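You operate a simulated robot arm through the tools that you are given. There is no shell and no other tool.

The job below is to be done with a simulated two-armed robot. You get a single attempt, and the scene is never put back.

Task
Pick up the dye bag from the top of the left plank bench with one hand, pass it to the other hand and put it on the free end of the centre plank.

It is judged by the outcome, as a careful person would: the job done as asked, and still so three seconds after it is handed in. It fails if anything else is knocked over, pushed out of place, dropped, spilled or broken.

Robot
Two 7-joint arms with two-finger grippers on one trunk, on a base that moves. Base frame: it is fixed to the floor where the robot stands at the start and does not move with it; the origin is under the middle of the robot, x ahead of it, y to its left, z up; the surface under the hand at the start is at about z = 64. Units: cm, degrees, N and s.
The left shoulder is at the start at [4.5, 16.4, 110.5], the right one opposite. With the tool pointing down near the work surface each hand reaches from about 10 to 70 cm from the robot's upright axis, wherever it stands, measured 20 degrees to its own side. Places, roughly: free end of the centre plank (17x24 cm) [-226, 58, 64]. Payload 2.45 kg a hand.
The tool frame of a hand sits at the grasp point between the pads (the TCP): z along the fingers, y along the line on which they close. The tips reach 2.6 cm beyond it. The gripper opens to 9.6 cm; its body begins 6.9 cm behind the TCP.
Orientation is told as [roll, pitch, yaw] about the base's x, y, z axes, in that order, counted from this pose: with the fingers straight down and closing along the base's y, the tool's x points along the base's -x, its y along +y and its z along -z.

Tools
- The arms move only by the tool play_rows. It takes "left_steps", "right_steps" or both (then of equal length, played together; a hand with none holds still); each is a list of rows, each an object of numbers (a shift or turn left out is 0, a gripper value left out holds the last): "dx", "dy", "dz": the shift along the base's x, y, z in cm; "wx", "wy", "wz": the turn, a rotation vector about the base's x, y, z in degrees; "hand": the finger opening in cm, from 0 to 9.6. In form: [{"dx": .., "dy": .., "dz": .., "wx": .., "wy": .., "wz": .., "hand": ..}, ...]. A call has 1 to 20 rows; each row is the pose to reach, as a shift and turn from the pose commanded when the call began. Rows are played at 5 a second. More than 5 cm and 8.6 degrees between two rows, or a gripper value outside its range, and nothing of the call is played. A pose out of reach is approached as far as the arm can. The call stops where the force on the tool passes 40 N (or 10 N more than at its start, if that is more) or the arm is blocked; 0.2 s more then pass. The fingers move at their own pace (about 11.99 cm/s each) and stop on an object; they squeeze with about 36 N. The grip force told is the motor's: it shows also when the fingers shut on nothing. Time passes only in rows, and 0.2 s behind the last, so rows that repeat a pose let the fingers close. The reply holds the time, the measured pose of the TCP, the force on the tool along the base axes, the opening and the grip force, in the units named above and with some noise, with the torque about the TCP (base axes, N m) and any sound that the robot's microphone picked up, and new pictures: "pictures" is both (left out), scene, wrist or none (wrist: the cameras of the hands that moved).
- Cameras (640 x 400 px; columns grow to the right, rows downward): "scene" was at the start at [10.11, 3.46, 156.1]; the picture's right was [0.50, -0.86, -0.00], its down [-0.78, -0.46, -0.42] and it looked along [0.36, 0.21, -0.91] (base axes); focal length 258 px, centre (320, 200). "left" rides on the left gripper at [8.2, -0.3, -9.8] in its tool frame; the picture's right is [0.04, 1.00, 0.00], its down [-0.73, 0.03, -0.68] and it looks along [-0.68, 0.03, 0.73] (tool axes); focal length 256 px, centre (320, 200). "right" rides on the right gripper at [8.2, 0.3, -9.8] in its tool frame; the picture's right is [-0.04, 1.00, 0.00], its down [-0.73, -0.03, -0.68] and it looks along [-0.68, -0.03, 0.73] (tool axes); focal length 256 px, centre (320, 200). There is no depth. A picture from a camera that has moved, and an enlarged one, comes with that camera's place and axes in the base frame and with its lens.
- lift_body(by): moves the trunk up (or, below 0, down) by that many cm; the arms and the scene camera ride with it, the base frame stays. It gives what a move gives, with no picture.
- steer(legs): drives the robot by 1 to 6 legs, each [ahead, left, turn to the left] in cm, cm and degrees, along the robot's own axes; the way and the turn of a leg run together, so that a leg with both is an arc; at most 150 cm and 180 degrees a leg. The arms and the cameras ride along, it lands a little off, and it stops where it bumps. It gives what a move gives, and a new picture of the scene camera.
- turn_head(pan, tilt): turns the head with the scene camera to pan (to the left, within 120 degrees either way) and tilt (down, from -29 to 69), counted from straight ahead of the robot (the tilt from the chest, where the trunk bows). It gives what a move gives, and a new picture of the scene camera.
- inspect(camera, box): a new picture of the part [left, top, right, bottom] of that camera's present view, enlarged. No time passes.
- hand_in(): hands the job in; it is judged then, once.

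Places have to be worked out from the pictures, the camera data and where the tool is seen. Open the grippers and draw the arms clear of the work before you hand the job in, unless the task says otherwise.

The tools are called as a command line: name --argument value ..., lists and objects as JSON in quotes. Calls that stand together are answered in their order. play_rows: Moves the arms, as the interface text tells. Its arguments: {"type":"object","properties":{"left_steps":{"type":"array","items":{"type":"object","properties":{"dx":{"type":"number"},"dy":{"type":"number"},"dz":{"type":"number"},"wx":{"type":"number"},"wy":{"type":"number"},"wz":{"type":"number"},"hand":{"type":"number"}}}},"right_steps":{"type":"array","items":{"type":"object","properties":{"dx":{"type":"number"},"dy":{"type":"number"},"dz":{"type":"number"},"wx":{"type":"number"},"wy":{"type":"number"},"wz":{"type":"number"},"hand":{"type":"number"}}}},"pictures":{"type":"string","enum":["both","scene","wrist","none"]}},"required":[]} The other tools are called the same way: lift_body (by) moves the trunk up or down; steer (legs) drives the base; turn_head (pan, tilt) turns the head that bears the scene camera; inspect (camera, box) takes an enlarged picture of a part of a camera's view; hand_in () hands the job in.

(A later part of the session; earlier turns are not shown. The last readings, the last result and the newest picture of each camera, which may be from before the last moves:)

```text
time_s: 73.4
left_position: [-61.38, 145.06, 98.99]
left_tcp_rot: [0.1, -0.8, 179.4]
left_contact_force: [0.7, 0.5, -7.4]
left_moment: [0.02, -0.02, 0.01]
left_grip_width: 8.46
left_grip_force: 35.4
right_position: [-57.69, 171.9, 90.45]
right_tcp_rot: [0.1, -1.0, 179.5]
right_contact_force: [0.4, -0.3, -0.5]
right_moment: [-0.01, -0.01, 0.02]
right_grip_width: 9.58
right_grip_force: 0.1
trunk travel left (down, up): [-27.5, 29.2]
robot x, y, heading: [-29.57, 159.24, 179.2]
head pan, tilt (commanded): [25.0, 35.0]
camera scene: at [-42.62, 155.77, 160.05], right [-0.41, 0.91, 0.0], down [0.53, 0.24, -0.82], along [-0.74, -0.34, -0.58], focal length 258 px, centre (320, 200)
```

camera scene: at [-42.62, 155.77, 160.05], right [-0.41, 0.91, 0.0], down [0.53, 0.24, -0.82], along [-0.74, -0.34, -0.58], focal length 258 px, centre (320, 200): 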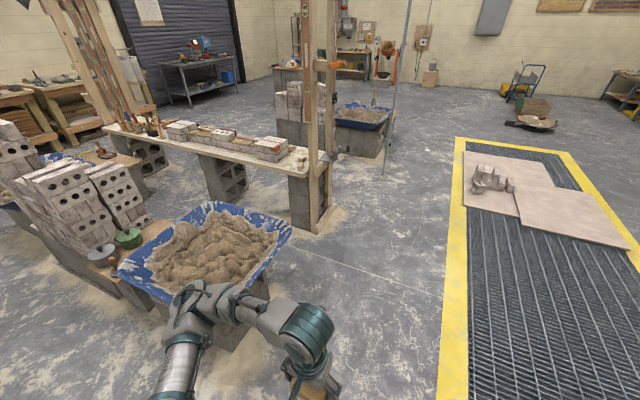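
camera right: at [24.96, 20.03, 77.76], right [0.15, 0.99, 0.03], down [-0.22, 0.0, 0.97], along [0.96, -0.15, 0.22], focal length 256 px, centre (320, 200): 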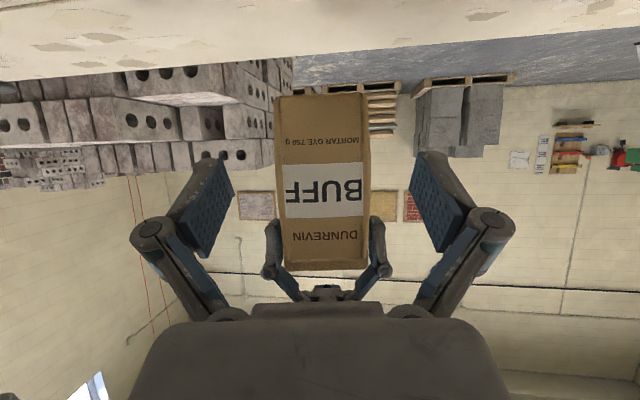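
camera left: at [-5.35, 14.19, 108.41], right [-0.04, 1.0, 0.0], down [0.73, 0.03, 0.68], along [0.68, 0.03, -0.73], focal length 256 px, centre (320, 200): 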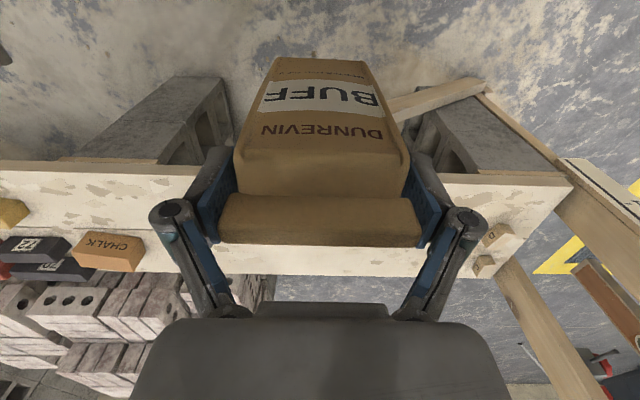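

The floor pole's foot reads (-337, 109) from two views, and the clamp device ends near (-208, 97). I drive ahead along y ≈ 160 in two stages, starting with 130 cm.

steer --legs '[[130, 0, 0]]'

turn_head --pan 45 --tilt 35

inspect --camera "scene" --box '[160, 80, 480, 280]'

```text
time_s: 80.0
left_position: [-191.51, 147.24, 98.95]
left_tcp_rot: [0.3, -0.9, 178.8]
left_contact_force: [-0.1, 0.2, -8.0]
left_moment: [-0.03, 0.02, -0.02]
left_grip_width: 8.48
left_grip_force: 35.7
right_position: [-187.49, 174.13, 90.61]
right_tcp_rot: [0.2, -1.0, 178.9]
right_contact_force: [0.8, -0.3, -0.2]
right_moment: [0.0, 0.0, 0.0]
right_grip_width: 9.6
right_grip_force: 0.1
trunk travel left (down, up): [-27.5, 29.2]
robot x, y, heading: [-159.54, 161.09, 178.9]
head pan, tilt (commanded): [25.0, 35.0]
camera scene: at [-172.62, 157.77, 160.05], right [-0.41, 0.91, 0.0], down [0.53, 0.23, -0.82], along [-0.75, -0.33, -0.58], focal length 258 px, centre (320, 200)
```

scene: 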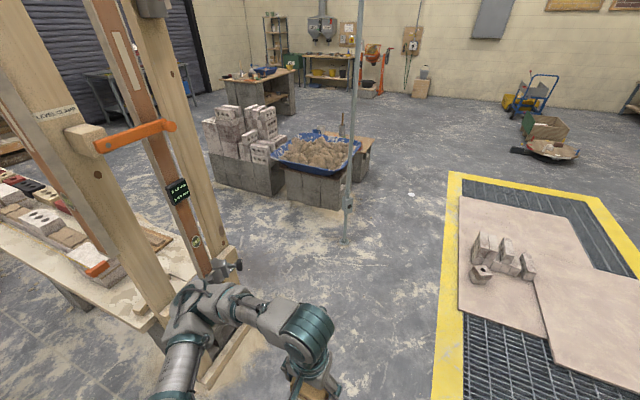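

```text
time_s: 80.8
left_position: [-191.13, 147.22, 99.11]
left_tcp_rot: [0.2, -1.1, 178.9]
left_contact_force: [-0.2, -0.8, -6.4]
left_moment: [-0.01, -0.03, -0.02]
left_grip_width: 8.47
left_grip_force: 36.1
right_position: [-187.36, 173.98, 90.71]
right_tcp_rot: [0.2, -1.1, 179.0]
right_contact_force: [-0.6, -0.2, -0.6]
right_moment: [-0.04, 0.02, 0.02]
right_grip_width: 9.61
right_grip_force: 0.0
trunk travel left (down, up): [-27.5, 29.2]
robot x, y, heading: [-159.81, 161.18, 178.9]
head pan, tilt (commanded): [45.0, 35.0]
camera scene: at [-170.89, 155.23, 160.06], right [-0.69, 0.72, 0.0], down [0.42, 0.4, -0.82], along [-0.59, -0.57, -0.58], focal length 258 px, centre (320, 200)
```

scene: 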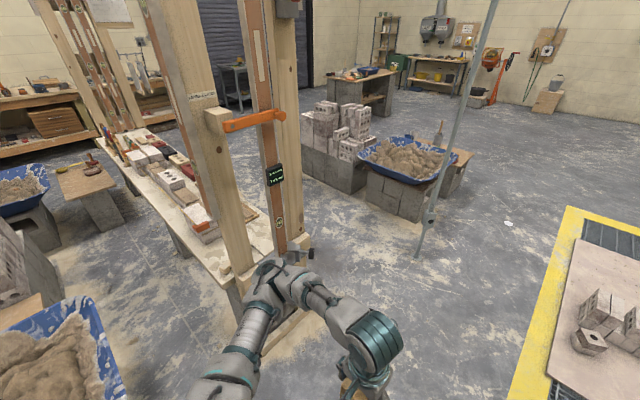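

```text
2.00 times, centred on (320, 180) of scene
camera zoom: at [-170.89, 155.23, 160.06], right [-0.69, 0.72, 0.0], down [0.42, 0.4, -0.82], along [-0.59, -0.57, -0.58], focal length 517 px, centre (320, 240)
```

zoom: 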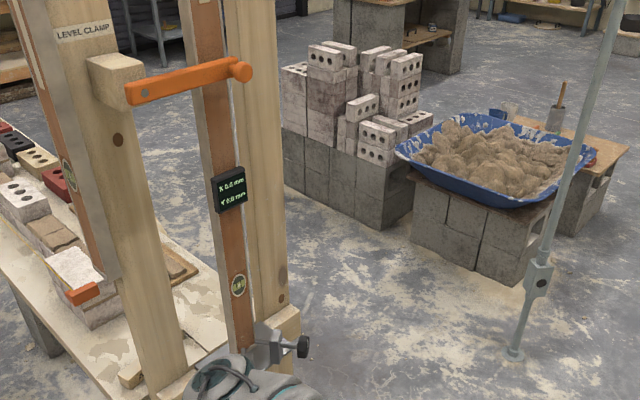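

The left elbow passes the device's knob with about 15 cm to spare and the route ahead is open; the floor pole stands at (-330, 111). I drive 112 cm further and then turn right through the open side to face +x.

steer --legs '[[112, 0, 0]]'

steer --legs '[[0, 0, -90], [0, 0, -89]]'

turn_head --pan -45 --tilt 35

```text
time_s: 86.5
left_position: [-303.68, 149.5, 99.15]
left_tcp_rot: [0.2, -1.0, 178.8]
left_contact_force: [0.1, 1.1, -7.3]
left_moment: [-0.01, 0.01, 0.0]
left_grip_width: 8.48
left_grip_force: 36.0
right_position: [-299.64, 176.48, 90.7]
right_tcp_rot: [0.1, -1.1, 178.8]
right_contact_force: [0.6, -0.4, -0.6]
right_moment: [0.01, 0.0, 0.0]
right_grip_width: 9.58
right_grip_force: 0.1
trunk travel left (down, up): [-27.5, 29.2]
robot x, y, heading: [-271.99, 163.56, 178.6]
head pan, tilt (commanded): [45.0, 35.0]
camera scene: at [-283.32, 157.55, 160.06], right [-0.69, 0.72, 0.0], down [0.42, 0.4, -0.82], along [-0.59, -0.57, -0.58], focal length 258 px, centre (320, 200)
```

scene: 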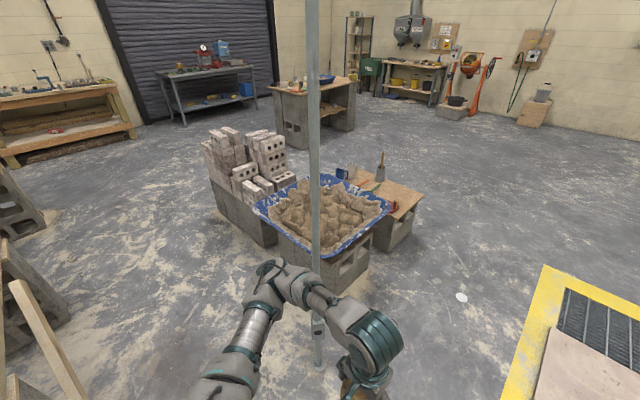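

```text
time_s: 94.5
left_position: [-241.36, 178.81, 99.27]
left_tcp_rot: [0.2, -1.3, 1.4]
left_contact_force: [0.5, 0.0, -7.6]
left_moment: [0.01, -0.01, -0.01]
left_grip_width: 8.46
left_grip_force: 35.7
right_position: [-244.08, 151.88, 90.66]
right_tcp_rot: [0.1, -1.4, 1.1]
right_contact_force: [0.7, -0.5, 0.5]
right_moment: [0.0, -0.01, -0.01]
right_grip_width: 9.59
right_grip_force: 0.1
trunk travel left (down, up): [-27.5, 29.2]
robot x, y, heading: [-271.92, 163.73, 1.2]
head pan, tilt (commanded): [45.0, 35.0]
camera scene: at [-260.97, 170.2, 160.06], right [0.72, -0.69, 0.0], down [-0.4, -0.42, -0.82], along [0.56, 0.59, -0.58], focal length 258 px, centre (320, 200)
```

scene: 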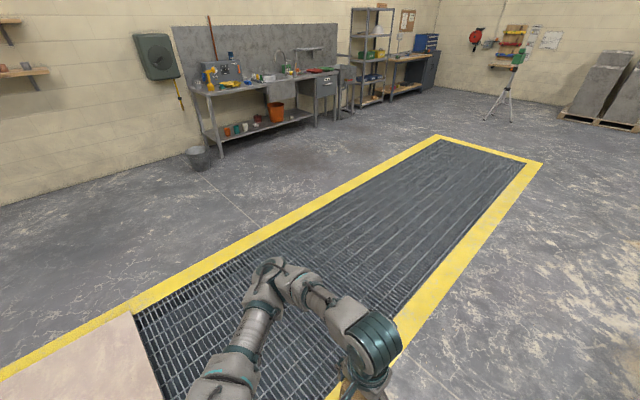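

```text
time_s: 96.1
left_position: [-241.62, 178.86, 99.33]
left_tcp_rot: [0.1, -1.4, 1.4]
left_contact_force: [0.2, -0.4, -7.0]
left_moment: [0.01, 0.04, -0.01]
left_grip_width: 8.47
left_grip_force: 35.8
right_position: [-244.09, 151.9, 90.89]
right_tcp_rot: [0.1, -1.5, 0.8]
right_contact_force: [-0.4, 0.3, 0.0]
right_moment: [0.0, -0.02, 0.01]
right_grip_width: 9.6
right_grip_force: 0.0
trunk travel left (down, up): [-27.5, 29.2]
robot x, y, heading: [-272.0, 163.54, 1.1]
head pan, tilt (commanded): [-45.0, 35.0]
camera scene: at [-260.67, 157.71, 160.06], right [-0.69, -0.72, 0.0], down [-0.42, 0.4, -0.82], along [0.59, -0.57, -0.58], focal length 258 px, centre (320, 200)
```

scene: 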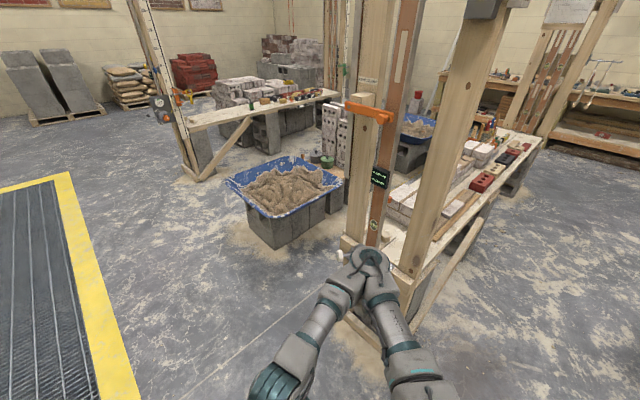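

I am at (-272, 164) facing +x; the near post of the centre plank reads (-235, 81). I back up 15 cm so my leading right elbow clears that post, then side-step right in stages.

steer --legs '[[-15, 0, -1.1]]'

steer --legs '[[0, -45, 0]]'

inspect --camera "scene" --box '[240, 100, 640, 350]'

turn_head --pan -100 --tilt 45

```text
time_s: 97.5
left_position: [-256.04, 178.02, 99.3]
left_tcp_rot: [0.1, -1.4, 0.2]
left_contact_force: [0.2, -1.5, -7.6]
left_moment: [0.01, 0.01, 0.04]
left_grip_width: 8.49
left_grip_force: 35.6
right_position: [-259.05, 151.22, 90.88]
right_tcp_rot: [0.1, -1.5, -0.7]
right_contact_force: [0.4, -0.4, -0.6]
right_moment: [-0.01, 0.05, 0.01]
right_grip_width: 9.6
right_grip_force: 0.0
trunk travel left (down, up): [-27.5, 29.2]
robot x, y, heading: [-286.53, 163.19, -0.1]
head pan, tilt (commanded): [-45.0, 35.0]
camera scene: at [-275.47, 157.3, 160.05], right [-0.71, -0.71, 0.0], down [-0.41, 0.4, -0.82], along [0.58, -0.58, -0.58], focal length 258 px, centre (320, 200)
```

scene: 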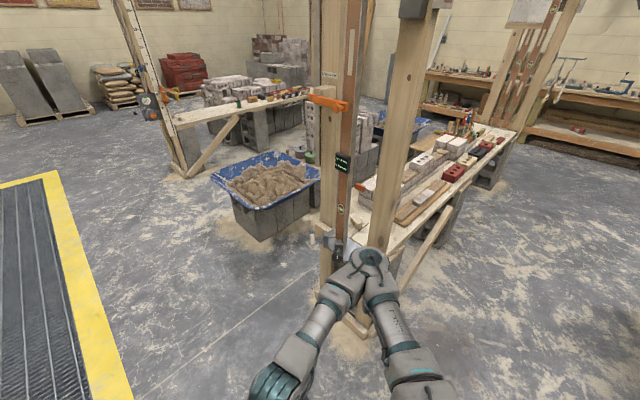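

```text
time_s: 100.2
left_position: [-256.3, 133.8, 99.51]
left_tcp_rot: [0.0, -1.6, 0.4]
left_contact_force: [0.0, 0.7, -7.1]
left_moment: [-0.02, 0.0, 0.01]
left_grip_width: 8.46
left_grip_force: 36.2
right_position: [-259.02, 106.78, 91.04]
right_tcp_rot: [-0.2, -1.8, -0.6]
right_contact_force: [0.5, 0.3, -0.6]
right_moment: [-0.01, 0.03, 0.0]
right_grip_width: 9.62
right_grip_force: 0.0
trunk travel left (down, up): [-27.5, 29.2]
robot x, y, heading: [-286.66, 118.86, 0.5]
head pan, tilt (commanded): [-45.0, 35.0]
camera scene: at [-275.41, 112.87, 160.07], right [-0.7, -0.71, 0.0], down [-0.41, 0.4, -0.82], along [0.58, -0.58, -0.57], focal length 258 px, centre (320, 200)
```

scene: 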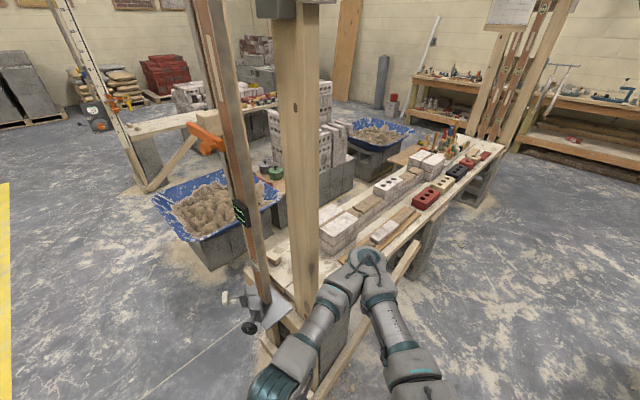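

```text
1.60 times, centred on (440, 225) of scene
camera zoom: at [-275.41, 112.87, 160.07], right [-0.7, -0.71, 0.0], down [-0.41, 0.4, -0.82], along [0.58, -0.58, -0.57], focal length 414 px, centre (128, 160)
```

zoom: 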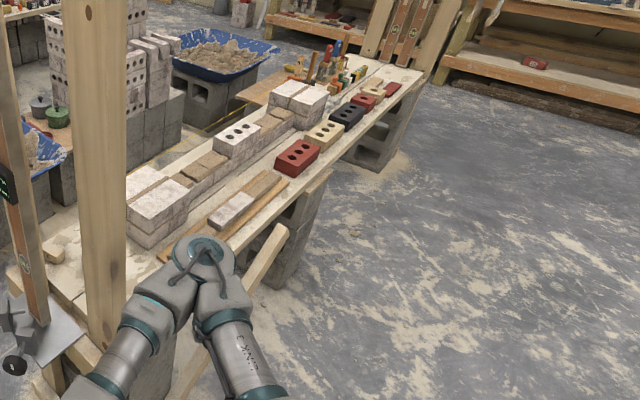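

```text
time_s: 101.5
left_position: [-256.51, 133.68, 99.62]
left_tcp_rot: [0.1, -1.8, 0.4]
left_contact_force: [0.0, 0.3, -7.7]
left_moment: [0.02, 0.03, 0.02]
left_grip_width: 8.44
left_grip_force: 36.0
right_position: [-259.03, 106.68, 91.07]
right_tcp_rot: [0.0, -1.9, -1.3]
right_contact_force: [-0.1, 0.4, -0.9]
right_moment: [0.01, 0.0, 0.02]
right_grip_width: 9.59
right_grip_force: 0.1
trunk travel left (down, up): [-27.5, 29.2]
robot x, y, heading: [-286.93, 118.45, 0.5]
head pan, tilt (commanded): [-100.0, 45.0]
camera scene: at [-283.02, 110.93, 158.63], right [-0.99, 0.17, 0.0], down [0.12, 0.7, -0.71], along [-0.12, -0.7, -0.7], focal length 258 px, centre (320, 200)
```

scene: 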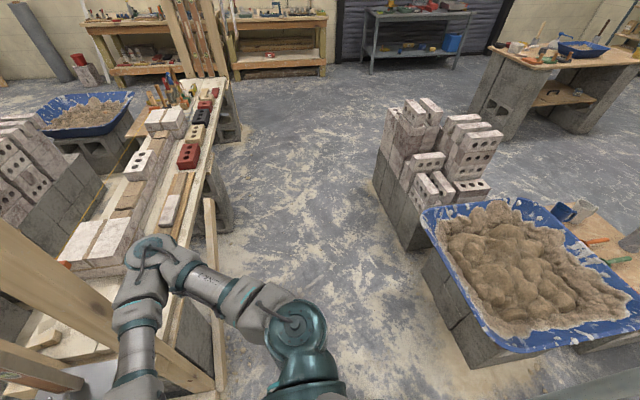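

The plank's near edge is at x ≈ -240, the brick wall and a strip of wood end near y ≈ 46, and the post stands at (-235, 80). I keep side-stepping right with about 8–15 cm clearance, checking half-way.

steer --legs '[[0, -40, -0.5]]'

turn_head --pan 0 --tilt 50

```text
time_s: 103.9
left_position: [-256.25, 94.15, 99.51]
left_tcp_rot: [0.0, -1.8, 0.6]
left_contact_force: [-0.1, 0.7, -8.2]
left_moment: [0.01, -0.01, -0.01]
left_grip_width: 8.47
left_grip_force: 36.2
right_position: [-258.6, 67.28, 91.1]
right_tcp_rot: [-0.2, -1.8, -1.2]
right_contact_force: [-0.1, -0.3, -1.3]
right_moment: [0.02, 0.05, 0.0]
right_grip_width: 9.61
right_grip_force: 0.0
trunk travel left (down, up): [-27.5, 29.2]
robot x, y, heading: [-286.12, 78.9, 0.8]
head pan, tilt (commanded): [-100.0, 45.0]
camera scene: at [-282.78, 71.74, 158.65], right [-0.99, 0.17, 0.0], down [0.12, 0.69, -0.71], along [-0.12, -0.7, -0.7], focal length 258 px, centre (320, 200)
```

scene: 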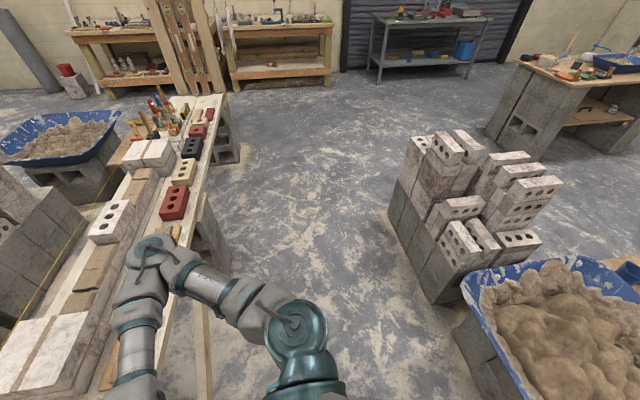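

```text
time_s: 105.7
left_position: [-256.65, 93.86, 99.72]
left_tcp_rot: [0.2, -1.9, 0.5]
left_contact_force: [-0.3, -1.7, -7.8]
left_moment: [0.0, 0.03, 0.04]
left_grip_width: 8.49
left_grip_force: 36.5
right_position: [-258.52, 67.0, 91.23]
right_tcp_rot: [0.1, -2.0, -2.0]
right_contact_force: [0.7, 0.6, -0.6]
right_moment: [0.01, 0.03, 0.01]
right_grip_width: 9.58
right_grip_force: 0.1
trunk travel left (down, up): [-27.5, 29.2]
robot x, y, heading: [-286.21, 78.78, 0.2]
head pan, tilt (commanded): [0.0, 50.0]
camera scene: at [-273.72, 79.4, 157.88], right [0.01, -1.0, 0.0], down [-0.77, -0.01, -0.64], along [0.64, 0.0, -0.77], focal length 258 px, centre (320, 200)
```

scene: 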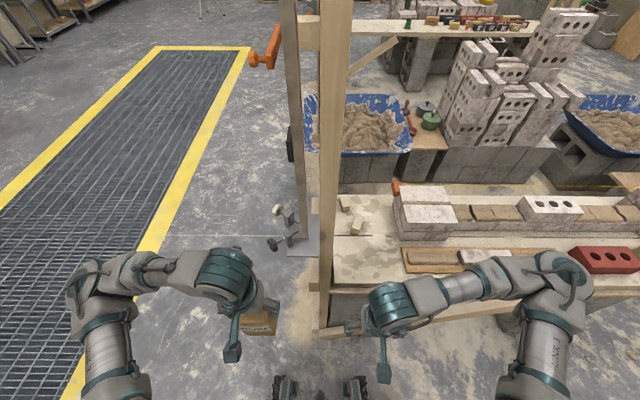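

The free end lies just right of the post in view, and my left hand clears the post by about 8 cm. I side-step the last 36 cm.

steer --legs '[[0, -36, 0]]'

turn_head --pan 20 --tilt 55

inspect --camera "scene" --box '[160, 80, 480, 280]'

```text
time_s: 108.0
left_position: [-256.43, 58.84, 99.38]
left_tcp_rot: [-0.4, -1.8, 0.4]
left_contact_force: [0.7, 1.9, -7.3]
left_moment: [0.03, 0.04, 0.04]
left_grip_width: 8.47
left_grip_force: 36.0
right_position: [-258.31, 31.81, 91.29]
right_tcp_rot: [-0.3, -2.1, -2.1]
right_contact_force: [-0.7, 0.6, 0.1]
right_moment: [-0.04, 0.07, 0.03]
right_grip_width: 9.6
right_grip_force: 0.0
trunk travel left (down, up): [-27.5, 29.2]
robot x, y, heading: [-286.28, 42.83, 0.3]
head pan, tilt (commanded): [0.0, 50.0]
camera scene: at [-273.5, 45.27, 157.86], right [0.01, -1.0, 0.01], down [-0.77, -0.01, -0.64], along [0.64, -0.01, -0.77], focal length 258 px, centre (320, 200)
```

scene: 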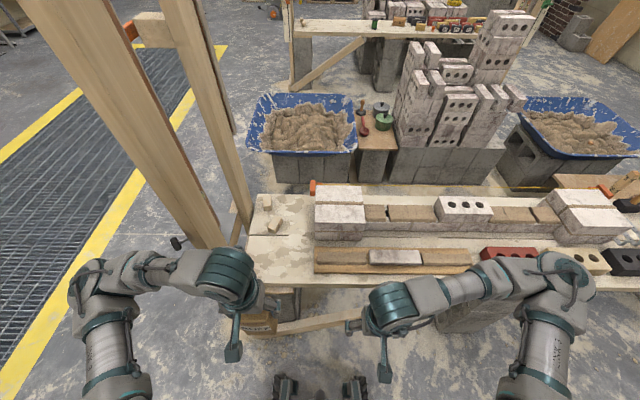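

```text
time_s: 108.8
left_position: [-256.64, 58.75, 99.63]
left_tcp_rot: [0.1, -1.9, 0.7]
left_contact_force: [-0.5, 0.0, -6.1]
left_moment: [-0.01, 0.04, 0.04]
left_grip_width: 8.48
left_grip_force: 35.8
right_position: [-257.98, 31.78, 91.49]
right_tcp_rot: [-0.1, -2.1, -2.8]
right_contact_force: [0.1, 0.5, -0.3]
right_moment: [-0.03, 0.02, -0.01]
right_grip_width: 9.61
right_grip_force: 0.0
trunk travel left (down, up): [-27.5, 29.2]
robot x, y, heading: [-285.98, 43.34, 0.3]
head pan, tilt (commanded): [20.0, 55.0]
camera scene: at [-274.48, 47.7, 157.19], right [0.35, -0.94, 0.01], down [-0.77, -0.29, -0.57], along [0.53, 0.19, -0.82], focal length 258 px, centre (320, 200)
```

scene: 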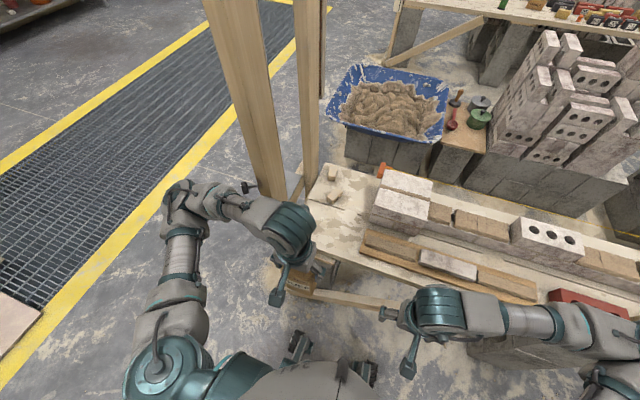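

```text
2.00 times, centred on (320, 180) of scene
camera zoom: at [-274.48, 47.7, 157.19], right [0.35, -0.94, 0.01], down [-0.77, -0.29, -0.57], along [0.53, 0.19, -0.82], focal length 517 px, centre (320, 240)
```

zoom: 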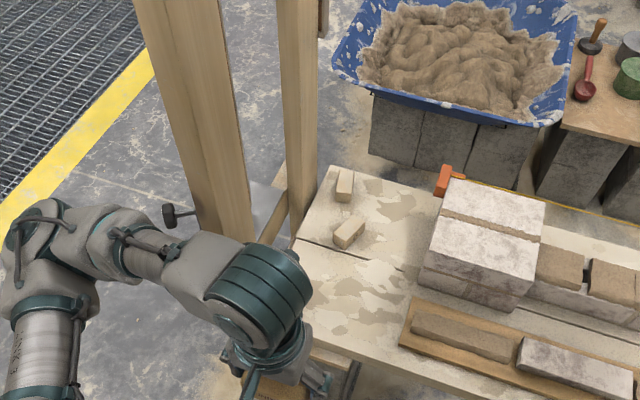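

From this view the free end spans x ≈ -240…-215, y ≈ 47…72, bounded by a wooden float and bricks at y ≈ 46 and the post at y ≥ 71; I'll put the bag near (-228, 57.5). To keep my left elbow and forearm away from that post I shift the base right 16 cm and ahead 5 cm first.

steer --legs '[[5, -16, 0]]'

turn_head --pan 35 --tilt 50

inspect --camera "scene" --box '[160, 80, 480, 280]'

```text
time_s: 110.3
left_position: [-251.61, 43.41, 99.41]
left_tcp_rot: [-0.4, -1.9, 0.6]
left_contact_force: [0.5, 2.1, -7.4]
left_moment: [0.04, 0.01, 0.0]
left_grip_width: 8.47
left_grip_force: 35.9
right_position: [-253.2, 16.48, 91.36]
right_tcp_rot: [-0.5, -2.2, -2.8]
right_contact_force: [0.9, 0.1, -0.4]
right_moment: [-0.12, 0.05, 0.02]
right_grip_width: 9.6
right_grip_force: 0.0
trunk travel left (down, up): [-27.5, 29.2]
robot x, y, heading: [-281.28, 27.43, 0.3]
head pan, tilt (commanded): [20.0, 55.0]
camera scene: at [-269.48, 32.63, 157.16], right [0.35, -0.94, 0.02], down [-0.77, -0.29, -0.57], along [0.53, 0.18, -0.82], focal length 258 px, centre (320, 200)
```

scene: 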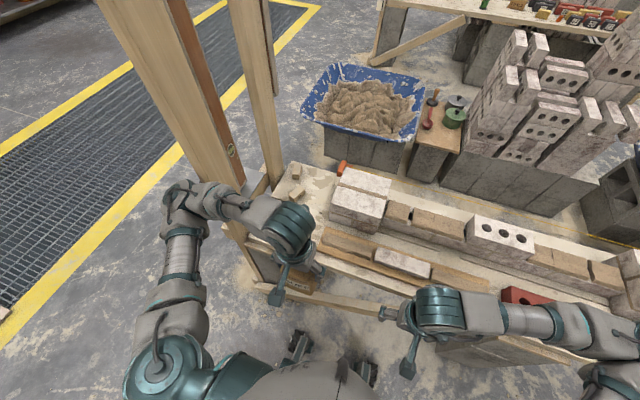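

```text
time_s: 111.1
left_position: [-251.9, 43.42, 99.75]
left_tcp_rot: [-0.1, -2.3, 0.6]
left_contact_force: [0.3, 1.0, -7.2]
left_moment: [-0.01, 0.02, -0.01]
left_grip_width: 8.45
left_grip_force: 36.3
right_position: [-253.12, 16.47, 91.53]
right_tcp_rot: [-0.2, -2.2, -3.1]
right_contact_force: [1.4, 0.6, 0.1]
right_moment: [-0.06, 0.0, -0.01]
right_grip_width: 9.59
right_grip_force: 0.1
trunk travel left (down, up): [-27.5, 29.2]
robot x, y, heading: [-280.82, 27.9, 0.2]
head pan, tilt (commanded): [35.0, 50.0]
camera scene: at [-269.94, 34.28, 157.81], right [0.58, -0.82, 0.01], down [-0.63, -0.45, -0.63], along [0.52, 0.36, -0.77], focal length 258 px, centre (320, 200)
```

scene: 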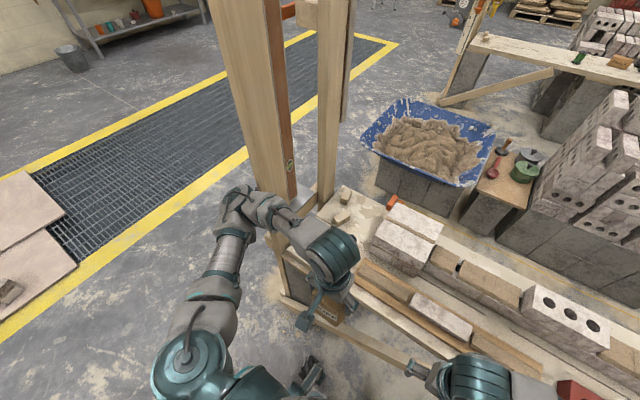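

```text
2.00 times, centred on (320, 180) of scene
camera zoom: at [-269.94, 34.28, 157.81], right [0.58, -0.82, 0.01], down [-0.63, -0.45, -0.63], along [0.52, 0.36, -0.77], focal length 517 px, centre (320, 240)
```

zoom: 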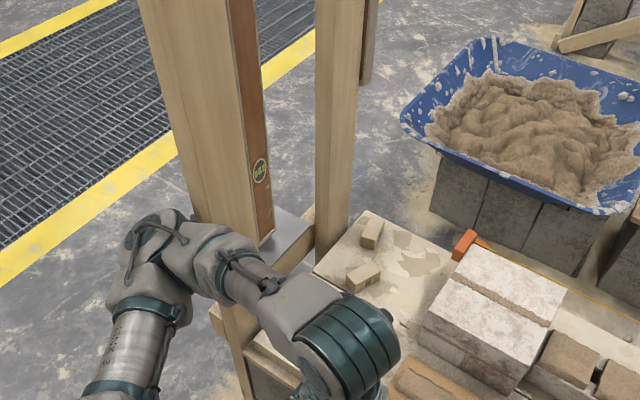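

My left elbow is at about (-249, 73), only ~5 cm off the post's front face at x ≈ -238. I back the base up 5 cm and 4 cm left so the arm can extend with a straighter, safer line.

steer --legs '[[-5.5, 4, 0]]'

```text
time_s: 112.1
left_position: [-257.39, 44.06, 100.06]
left_tcp_rot: [1.3, -2.3, 0.3]
left_contact_force: [-0.4, -0.5, -6.7]
left_moment: [-0.04, 0.0, -0.01]
left_grip_width: 8.48
left_grip_force: 36.0
right_position: [-257.93, 17.62, 91.38]
right_tcp_rot: [1.2, -2.2, -4.7]
right_contact_force: [0.1, -0.7, -0.5]
right_moment: [0.09, -0.02, -0.01]
right_grip_width: 9.62
right_grip_force: 0.0
trunk travel left (down, up): [-27.5, 29.2]
robot x, y, heading: [-286.3, 30.79, 0.2]
head pan, tilt (commanded): [35.0, 50.0]
camera scene: at [-275.34, 35.67, 157.86], right [0.58, -0.82, 0.0], down [-0.63, -0.44, -0.64], along [0.52, 0.37, -0.77], focal length 258 px, centre (320, 200)
```

scene: 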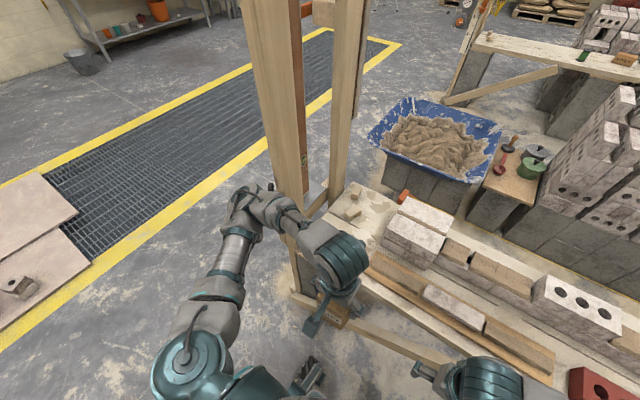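

The base is settled near (-286, 31). I start extending the left hand toward the free end at height, correcting its small tilt, and watch the elbow against the post.

play_rows --left_steps '[{"hand": 5}, {"dx": 3.5, "dy": 1.6, "wy": 0.8, "hand": 5}, {"dx": 7, "dy": 3.2, "wy": 1.5, "hand": 5}, {"dx": 10.5, "dy": 5, "wy": 2.2, "hand": 5}, {"dx": 14, "dy": 6.7, "wy": 2.2, "hand": 5}, {"dx": 14, "dy": 6.7, "wy": 2.2, "hand": 5}]'

inspect --camera "scene" --box '[160, 80, 480, 280]'

```text
time_s: 113.7
left_position: [-243.98, 53.33, 100.07]
left_tcp_rot: [0.7, -0.4, 0.6]
left_contact_force: [0.4, 1.8, -6.7]
left_moment: [-0.02, 0.08, 0.0]
left_grip_width: 8.46
left_grip_force: 35.3
right_position: [-257.84, 19.87, 91.78]
right_tcp_rot: [0.5, -2.6, -5.9]
right_contact_force: [0.4, 0.4, -0.2]
right_moment: [-0.03, 0.05, 0.0]
right_grip_width: 9.65
right_grip_force: 0.1
trunk travel left (down, up): [-27.5, 29.2]
robot x, y, heading: [-286.64, 31.72, 0.4]
head pan, tilt (commanded): [35.0, 50.0]
stopped in row 6 (left hand): the arm was blocked; the commanded pose is now the measured one
camera scene: at [-275.39, 39.13, 157.76], right [0.58, -0.82, 0.01], down [-0.63, -0.46, -0.63], along [0.52, 0.36, -0.78], focal length 258 px, centre (320, 200)
camera left: at [-252.27, 52.6, 109.85], right [-0.05, 1.0, 0.01], down [0.73, 0.03, 0.68], along [0.68, 0.04, -0.73], focal length 256 px, centre (320, 200)
```

scene: 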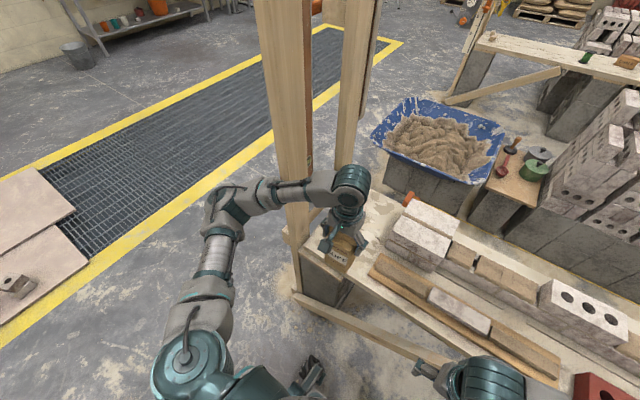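
left: 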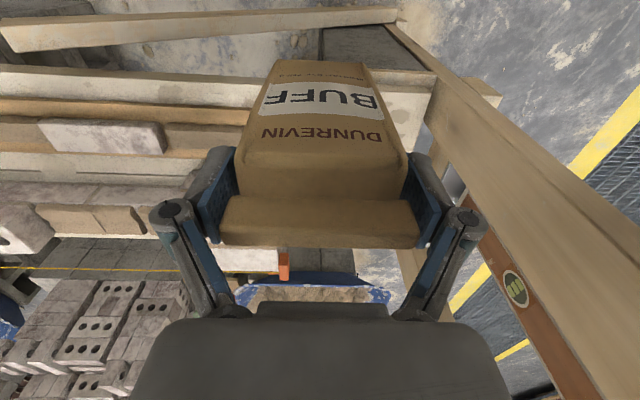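

```text
2.00 times, centred on (320, 180) of scene
camera zoom: at [-275.39, 39.13, 157.76], right [0.58, -0.82, 0.01], down [-0.63, -0.46, -0.63], along [0.52, 0.36, -0.78], focal length 517 px, centre (320, 240)
```

zoom: 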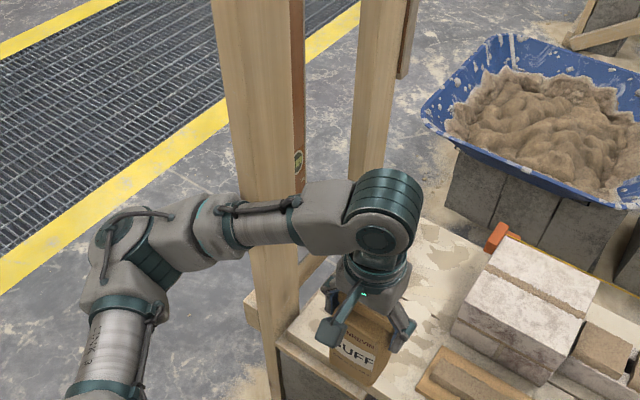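

The stop looks like the body still settling after the drive (hand forces are just the bag's weight, and I reckon forearm-to-post distance at about 15 cm). I wait a moment with no motion to get settled readings and confirm.

play_rows --left_steps '[{"hand": 5}, {"hand": 5}, {"hand": 5}, {"hand": 5}]' --pictures "scene"

inspect --camera "scene" --box '[180, 130, 400, 270]'

```text
time_s: 114.7
left_position: [-244.05, 51.26, 100.47]
left_tcp_rot: [1.5, -0.5, 0.3]
left_contact_force: [0.7, -0.7, -7.4]
left_moment: [-0.03, 0.01, 0.0]
left_grip_width: 8.44
left_grip_force: 36.0
right_position: [-257.77, 17.92, 91.54]
right_tcp_rot: [1.5, -2.5, -6.1]
right_contact_force: [-0.1, -0.6, 0.2]
right_moment: [0.07, 0.0, 0.04]
right_grip_width: 9.63
right_grip_force: 0.0
trunk travel left (down, up): [-27.5, 29.2]
robot x, y, heading: [-286.71, 31.24, 0.3]
head pan, tilt (commanded): [35.0, 50.0]
camera scene: at [-275.35, 36.33, 157.86], right [0.58, -0.82, 0.0], down [-0.63, -0.44, -0.64], along [0.52, 0.37, -0.77], focal length 258 px, centre (320, 200)
```

scene: 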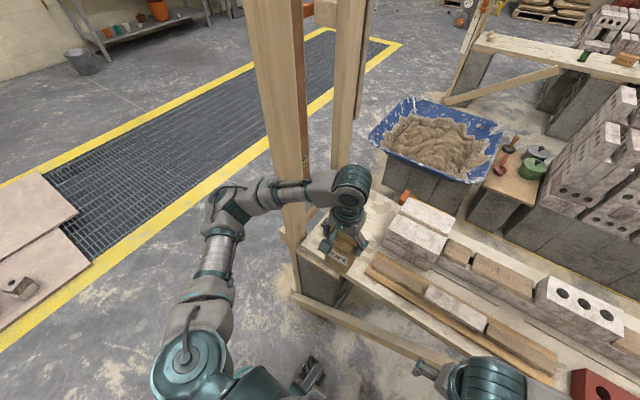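

```text
2.86 times, centred on (290, 200) of scene
camera zoom: at [-275.35, 36.33, 157.86], right [0.58, -0.82, 0.0], down [-0.63, -0.44, -0.64], along [0.52, 0.37, -0.77], focal length 738 px, centre (406, 200)
```

zoom: 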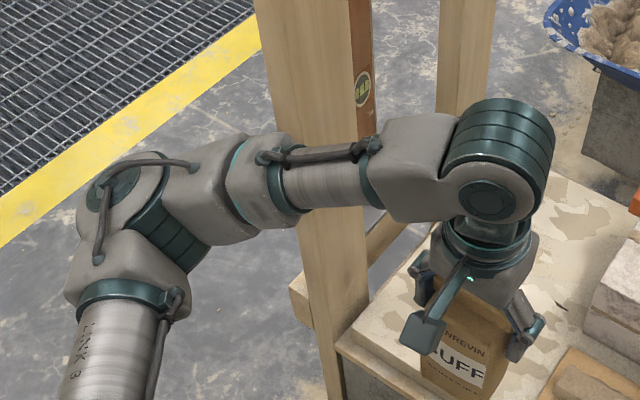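

The body is rocking slightly sideways after the drive (readings swing about 2 cm in y). I wait longer for it to die down.

play_rows --left_steps '[{"hand": 5}, {"hand": 5}, {"hand": 5}, {"hand": 5}, {"hand": 5}, {"hand": 5}, {"hand": 5}, {"hand": 5}, {"hand": 5}, {"hand": 5}, {"hand": 5}, {"hand": 5}, {"hand": 5}, {"hand": 5}, {"hand": 5}]' --pictures "none"

play_rows --left_steps '[{"hand": 5}, {"hand": 5}, {"hand": 5}]' --pictures "none"

play_rows --left_steps '[{"hand": 5}]' --pictures "none"

play_rows --left_steps '[{"hand": 5}]' --pictures "none"

play_rows --left_steps '[{"hand": 5}]' --pictures "none"

```text
time_s: 117.9
left_position: [-243.94, 53.36, 100.1]
left_tcp_rot: [0.6, -0.3, 0.6]
left_contact_force: [-0.1, -0.3, -7.6]
left_moment: [-0.02, 0.0, 0.0]
left_grip_width: 8.46
left_grip_force: 36.2
right_position: [-258.2, 19.85, 91.72]
right_tcp_rot: [0.5, -2.6, -5.2]
right_contact_force: [0.1, 0.3, 0.0]
right_moment: [-0.03, 0.04, 0.04]
right_grip_width: 9.58
right_grip_force: 0.1
trunk travel left (down, up): [-27.5, 29.2]
robot x, y, heading: [-286.93, 32.05, 0.5]
head pan, tilt (commanded): [35.0, 50.0]
```

```text
time_s: 118.7
left_position: [-244.01, 53.07, 100.09]
left_tcp_rot: [0.8, -0.4, 0.8]
left_contact_force: [0.4, 1.5, -8.6]
left_moment: [-0.02, 0.06, 0.01]
left_grip_width: 8.48
left_grip_force: 35.7
right_position: [-258.25, 19.6, 91.67]
right_tcp_rot: [0.6, -2.6, -5.2]
right_contact_force: [1.1, 0.0, -0.8]
right_moment: [-0.05, 0.06, 0.03]
right_grip_width: 9.6
right_grip_force: 0.0
trunk travel left (down, up): [-27.5, 29.2]
robot x, y, heading: [-287.04, 31.92, 0.5]
head pan, tilt (commanded): [35.0, 50.0]
```

```text
time_s: 119.1
left_position: [-243.98, 51.3, 100.52]
left_tcp_rot: [1.5, -0.5, 0.5]
left_contact_force: [-0.1, -1.3, -7.6]
left_moment: [-0.02, -0.04, 0.01]
left_grip_width: 8.46
left_grip_force: 36.6
right_position: [-257.92, 17.95, 91.58]
right_tcp_rot: [1.4, -2.5, -5.7]
right_contact_force: [-0.4, -0.9, -0.8]
right_moment: [0.06, -0.03, 0.01]
right_grip_width: 9.58
right_grip_force: 0.0
trunk travel left (down, up): [-27.5, 29.2]
robot x, y, heading: [-286.9, 31.13, 0.2]
head pan, tilt (commanded): [35.0, 50.0]
```

```text
time_s: 119.5
left_position: [-243.87, 52.43, 100.25]
left_tcp_rot: [1.0, -0.4, 0.8]
left_contact_force: [0.1, 0.6, -8.1]
left_moment: [0.0, -0.05, 0.0]
left_grip_width: 8.48
left_grip_force: 36.3
right_position: [-258.09, 19.12, 91.69]
right_tcp_rot: [0.9, -2.6, -5.2]
right_contact_force: [-0.3, 0.6, -0.3]
right_moment: [-0.01, 0.02, 0.03]
right_grip_width: 9.62
right_grip_force: 0.0
trunk travel left (down, up): [-27.5, 29.2]
robot x, y, heading: [-286.56, 31.84, 0.4]
head pan, tilt (commanded): [35.0, 50.0]
```

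```text
time_s: 119.9
left_position: [-243.89, 51.8, 100.52]
left_tcp_rot: [1.3, -0.4, 0.6]
left_contact_force: [0.5, -0.3, -7.5]
left_moment: [-0.02, 0.03, -0.01]
left_grip_width: 8.49
left_grip_force: 35.6
right_position: [-257.81, 18.49, 91.66]
right_tcp_rot: [1.2, -2.4, -5.7]
right_contact_force: [-0.5, -0.2, 0.1]
right_moment: [0.02, 0.0, 0.0]
right_grip_width: 9.61
right_grip_force: 0.1
trunk travel left (down, up): [-27.5, 29.2]
robot x, y, heading: [-286.4, 31.56, 0.5]
head pan, tilt (commanded): [35.0, 50.0]
```

The rocking persists (roll swinging 0.5–1.5°), so something may be under a wheel or touching the robot. I look around the base on both sides before doing anything else.

turn_head --pan 80 --tilt 62

turn_head --pan -30 --tilt 65

turn_head --pan 30 --tilt 66

inspect --camera "scene" --box '[160, 100, 480, 300]'

```text
time_s: 121.0
left_position: [-243.99, 51.3, 100.4]
left_tcp_rot: [1.5, -0.4, 0.6]
left_contact_force: [-0.1, 0.0, -6.9]
left_moment: [0.03, -0.01, 0.02]
left_grip_width: 8.47
left_grip_force: 36.1
right_position: [-258.09, 18.11, 91.69]
right_tcp_rot: [1.5, -2.4, -5.3]
right_contact_force: [0.1, -0.5, 1.0]
right_moment: [0.03, 0.0, 0.0]
right_grip_width: 9.58
right_grip_force: 0.0
trunk travel left (down, up): [-27.5, 29.2]
robot x, y, heading: [-286.58, 31.25, 0.4]
head pan, tilt (commanded): [80.0, 62.0]
camera scene: at [-280.56, 37.05, 156.45], right [0.99, -0.17, -0.01], down [-0.15, -0.87, -0.47], along [0.08, 0.47, -0.88], focal length 258 px, centre (320, 200)
```

scene: 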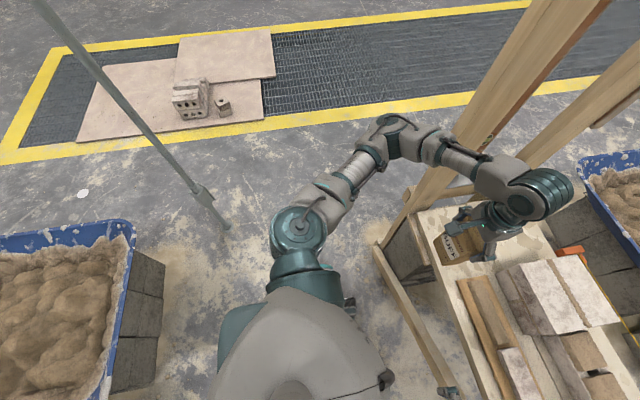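

```text
time_s: 122.9
left_position: [-243.99, 51.9, 100.27]
left_tcp_rot: [1.4, -0.4, 0.6]
left_contact_force: [-0.4, -0.1, -7.8]
left_moment: [0.0, 0.03, 0.02]
left_grip_width: 8.47
left_grip_force: 35.5
right_position: [-258.12, 18.46, 91.55]
right_tcp_rot: [1.1, -2.5, -5.3]
right_contact_force: [0.0, 0.6, 0.0]
right_moment: [-0.01, 0.0, 0.02]
right_grip_width: 9.6
right_grip_force: 0.1
trunk travel left (down, up): [-27.5, 29.2]
robot x, y, heading: [-286.7, 31.71, 0.5]
head pan, tilt (commanded): [-30.0, 65.0]
camera scene: at [-276.39, 28.46, 156.07], right [-0.5, -0.87, 0.0], down [-0.79, 0.45, -0.42], along [0.36, -0.21, -0.91], focal length 258 px, centre (320, 200)
```

scene: 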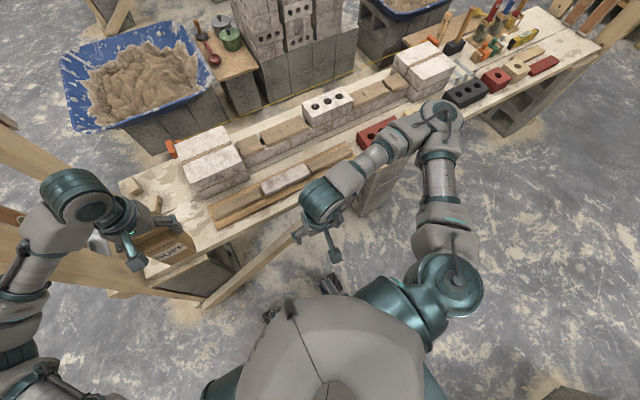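

```text
time_s: 124.2
left_position: [-243.95, 52.05, 100.09]
left_tcp_rot: [1.2, -0.4, 0.6]
left_contact_force: [-0.7, 1.6, -7.8]
left_moment: [-0.04, 0.0, 0.0]
left_grip_width: 8.48
left_grip_force: 35.9
right_position: [-258.08, 18.66, 91.63]
right_tcp_rot: [1.0, -2.5, -5.2]
right_contact_force: [-0.5, -0.6, 0.2]
right_moment: [-0.01, -0.01, 0.01]
right_grip_width: 9.6
right_grip_force: 0.1
trunk travel left (down, up): [-27.5, 29.2]
robot x, y, heading: [-286.45, 31.38, 0.3]
head pan, tilt (commanded): [30.0, 66.0]
camera scene: at [-276.52, 34.71, 155.97], right [0.5, -0.86, 0.0], down [-0.79, -0.46, -0.4], along [0.35, 0.2, -0.92], focal length 258 px, centre (320, 200)
```

scene: 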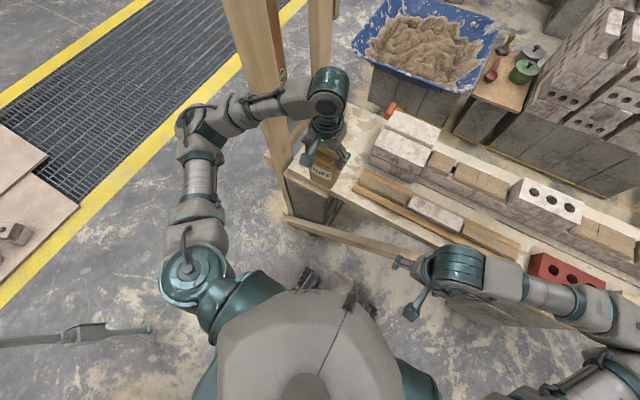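

```text
2.00 times, centred on (320, 200) of scene
camera zoom: at [-276.52, 34.71, 155.97], right [0.5, -0.86, 0.0], down [-0.79, -0.46, -0.4], along [0.35, 0.2, -0.92], focal length 517 px, centre (320, 200)
```

zoom: 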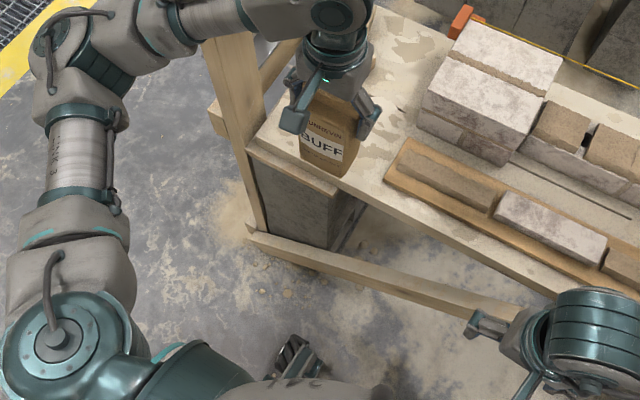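

Nothing is touching the robot or lying under the visible wheel, and the rocking is now fading toward a steady 1.2° lean. I wait a few more seconds and read again.

play_rows --left_steps '[{"hand": 5}, {"hand": 5}, {"hand": 5}, {"hand": 5}, {"hand": 5}, {"hand": 5}, {"hand": 5}, {"hand": 5}, {"hand": 5}, {"hand": 5}, {"hand": 5}, {"hand": 5}, {"hand": 5}, {"hand": 5}, {"hand": 5}, {"hand": 5}]' --pictures "none"

play_rows --left_steps '[{"hand": 5}]' --pictures "none"

play_rows --left_steps '[{"hand": 5}]' --pictures "none"

play_rows --left_steps '[{"hand": 5}]' --pictures "none"

```text
time_s: 127.6
left_position: [-243.92, 52.0, 100.27]
left_tcp_rot: [1.2, -0.3, 0.5]
left_contact_force: [0.1, 0.0, -7.9]
left_moment: [0.01, 0.0, 0.03]
left_grip_width: 8.48
left_grip_force: 36.1
right_position: [-258.09, 18.69, 91.65]
right_tcp_rot: [1.0, -2.5, -5.3]
right_contact_force: [0.2, -0.1, -0.6]
right_moment: [0.01, -0.05, -0.03]
right_grip_width: 9.61
right_grip_force: 0.1
trunk travel left (down, up): [-27.5, 29.2]
robot x, y, heading: [-286.69, 31.25, 0.4]
head pan, tilt (commanded): [30.0, 66.0]
```

```text
time_s: 128.0
left_position: [-243.94, 51.93, 100.23]
left_tcp_rot: [1.3, -0.4, 0.6]
left_contact_force: [0.2, 0.0, -7.8]
left_moment: [-0.02, 0.0, 0.02]
left_grip_width: 8.47
left_grip_force: 35.8
right_position: [-258.17, 18.57, 91.7]
right_tcp_rot: [1.1, -2.5, -5.2]
right_contact_force: [0.0, -0.7, -0.1]
right_moment: [-0.03, 0.01, 0.0]
right_grip_width: 9.6
right_grip_force: 0.1
trunk travel left (down, up): [-27.5, 29.2]
robot x, y, heading: [-286.95, 31.49, 0.3]
head pan, tilt (commanded): [30.0, 66.0]
```

```text
time_s: 128.4
left_position: [-243.82, 52.06, 100.32]
left_tcp_rot: [1.2, -0.4, 0.6]
left_contact_force: [-0.6, 0.6, -7.6]
left_moment: [-0.01, 0.02, -0.01]
left_grip_width: 8.46
left_grip_force: 35.7
right_position: [-258.09, 18.72, 91.61]
right_tcp_rot: [1.1, -2.5, -5.3]
right_contact_force: [-0.3, -0.1, 0.0]
right_moment: [0.02, -0.03, -0.04]
right_grip_width: 9.6
right_grip_force: 0.1
trunk travel left (down, up): [-27.5, 29.2]
robot x, y, heading: [-286.42, 31.45, 0.4]
head pan, tilt (commanded): [30.0, 66.0]
```

```text
time_s: 128.8
left_position: [-244.05, 51.96, 100.26]
left_tcp_rot: [1.2, -0.3, 0.6]
left_contact_force: [-0.2, 0.0, -7.4]
left_moment: [-0.01, -0.01, 0.0]
left_grip_width: 8.49
left_grip_force: 35.8
right_position: [-258.06, 18.65, 91.63]
right_tcp_rot: [1.0, -2.5, -5.3]
right_contact_force: [0.4, 0.3, -0.3]
right_moment: [-0.03, 0.0, -0.01]
right_grip_width: 9.61
right_grip_force: 0.0
trunk travel left (down, up): [-27.5, 29.2]
robot x, y, heading: [-286.37, 31.57, 0.3]
head pan, tilt (commanded): [30.0, 66.0]
```

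The body has settled with the hand at (-243.9, 52.0, 100.3). I now move slowly to above the spot at (-230, 57), levelling the bag as I go.

play_rows --left_steps '[{"dx": 1.5, "dy": 0.5, "wx": -0.4, "wy": 0.1, "wz": -0.2, "hand": 5}, {"dx": 3.5, "dy": 1.2, "wx": -0.8, "wy": 0.2, "wz": -0.4, "hand": 5}, {"dx": 5.5, "dy": 2, "wx": -1.2, "wy": 0.35, "wz": -0.6, "hand": 5}, {"dx": 7.5, "dy": 2.7, "wx": -1.2, "wy": 0.35, "wz": -0.6, "hand": 5}, {"dx": 7.5, "dy": 2.7, "wx": -1.2, "wy": 0.35, "wz": -0.6, "hand": 5}]'

inspect --camera "scene" --box '[160, 60, 400, 210]'

```text
time_s: 130.0
left_position: [-236.4, 54.73, 100.28]
left_tcp_rot: [0.0, -0.1, 0.0]
left_contact_force: [-0.3, 0.3, -7.8]
left_moment: [0.0, 0.0, 0.02]
left_grip_width: 8.49
left_grip_force: 35.8
right_position: [-258.21, 18.74, 91.64]
right_tcp_rot: [1.1, -2.6, -5.5]
right_contact_force: [0.8, 0.3, -0.5]
right_moment: [-0.02, 0.01, 0.01]
right_grip_width: 9.62
right_grip_force: 0.0
trunk travel left (down, up): [-27.5, 29.2]
robot x, y, heading: [-286.61, 31.37, 0.3]
head pan, tilt (commanded): [30.0, 66.0]
camera scene: at [-276.52, 34.73, 155.97], right [0.5, -0.86, 0.0], down [-0.79, -0.46, -0.4], along [0.35, 0.2, -0.92], focal length 258 px, centre (320, 200)
camera left: at [-244.58, 54.31, 110.21], right [-0.04, 1.0, 0.0], down [0.73, 0.03, 0.68], along [0.68, 0.03, -0.73], focal length 256 px, centre (320, 200)
```

scene: 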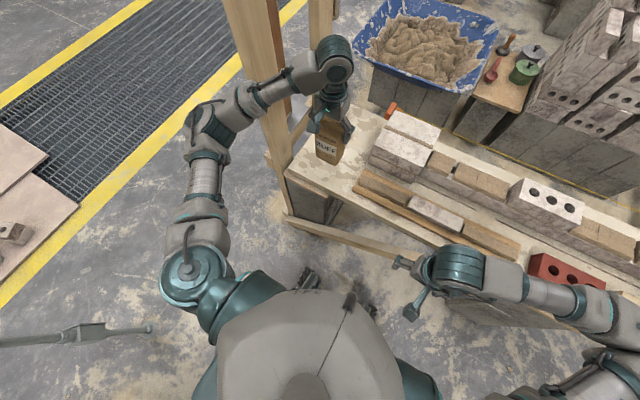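
left: 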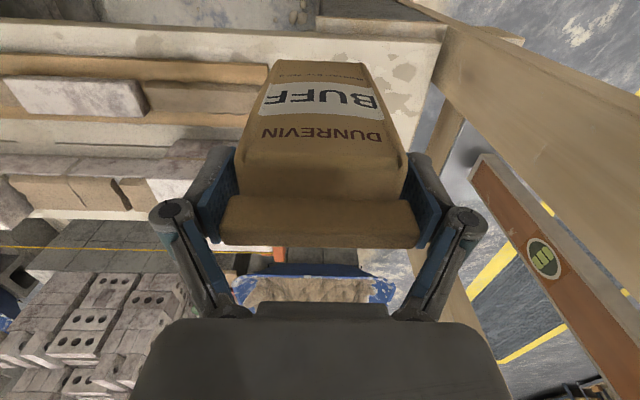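

```text
2.67 times, centred on (280, 135) of scene
camera zoom: at [-276.52, 34.73, 155.97], right [0.5, -0.86, 0.0], down [-0.79, -0.46, -0.4], along [0.35, 0.2, -0.92], focal length 689 px, centre (427, 373)
```

zoom: 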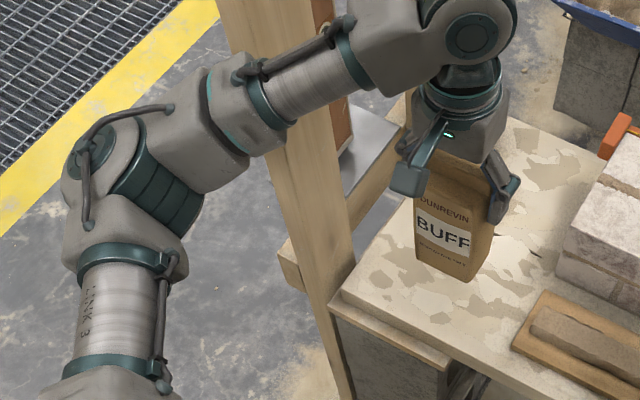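

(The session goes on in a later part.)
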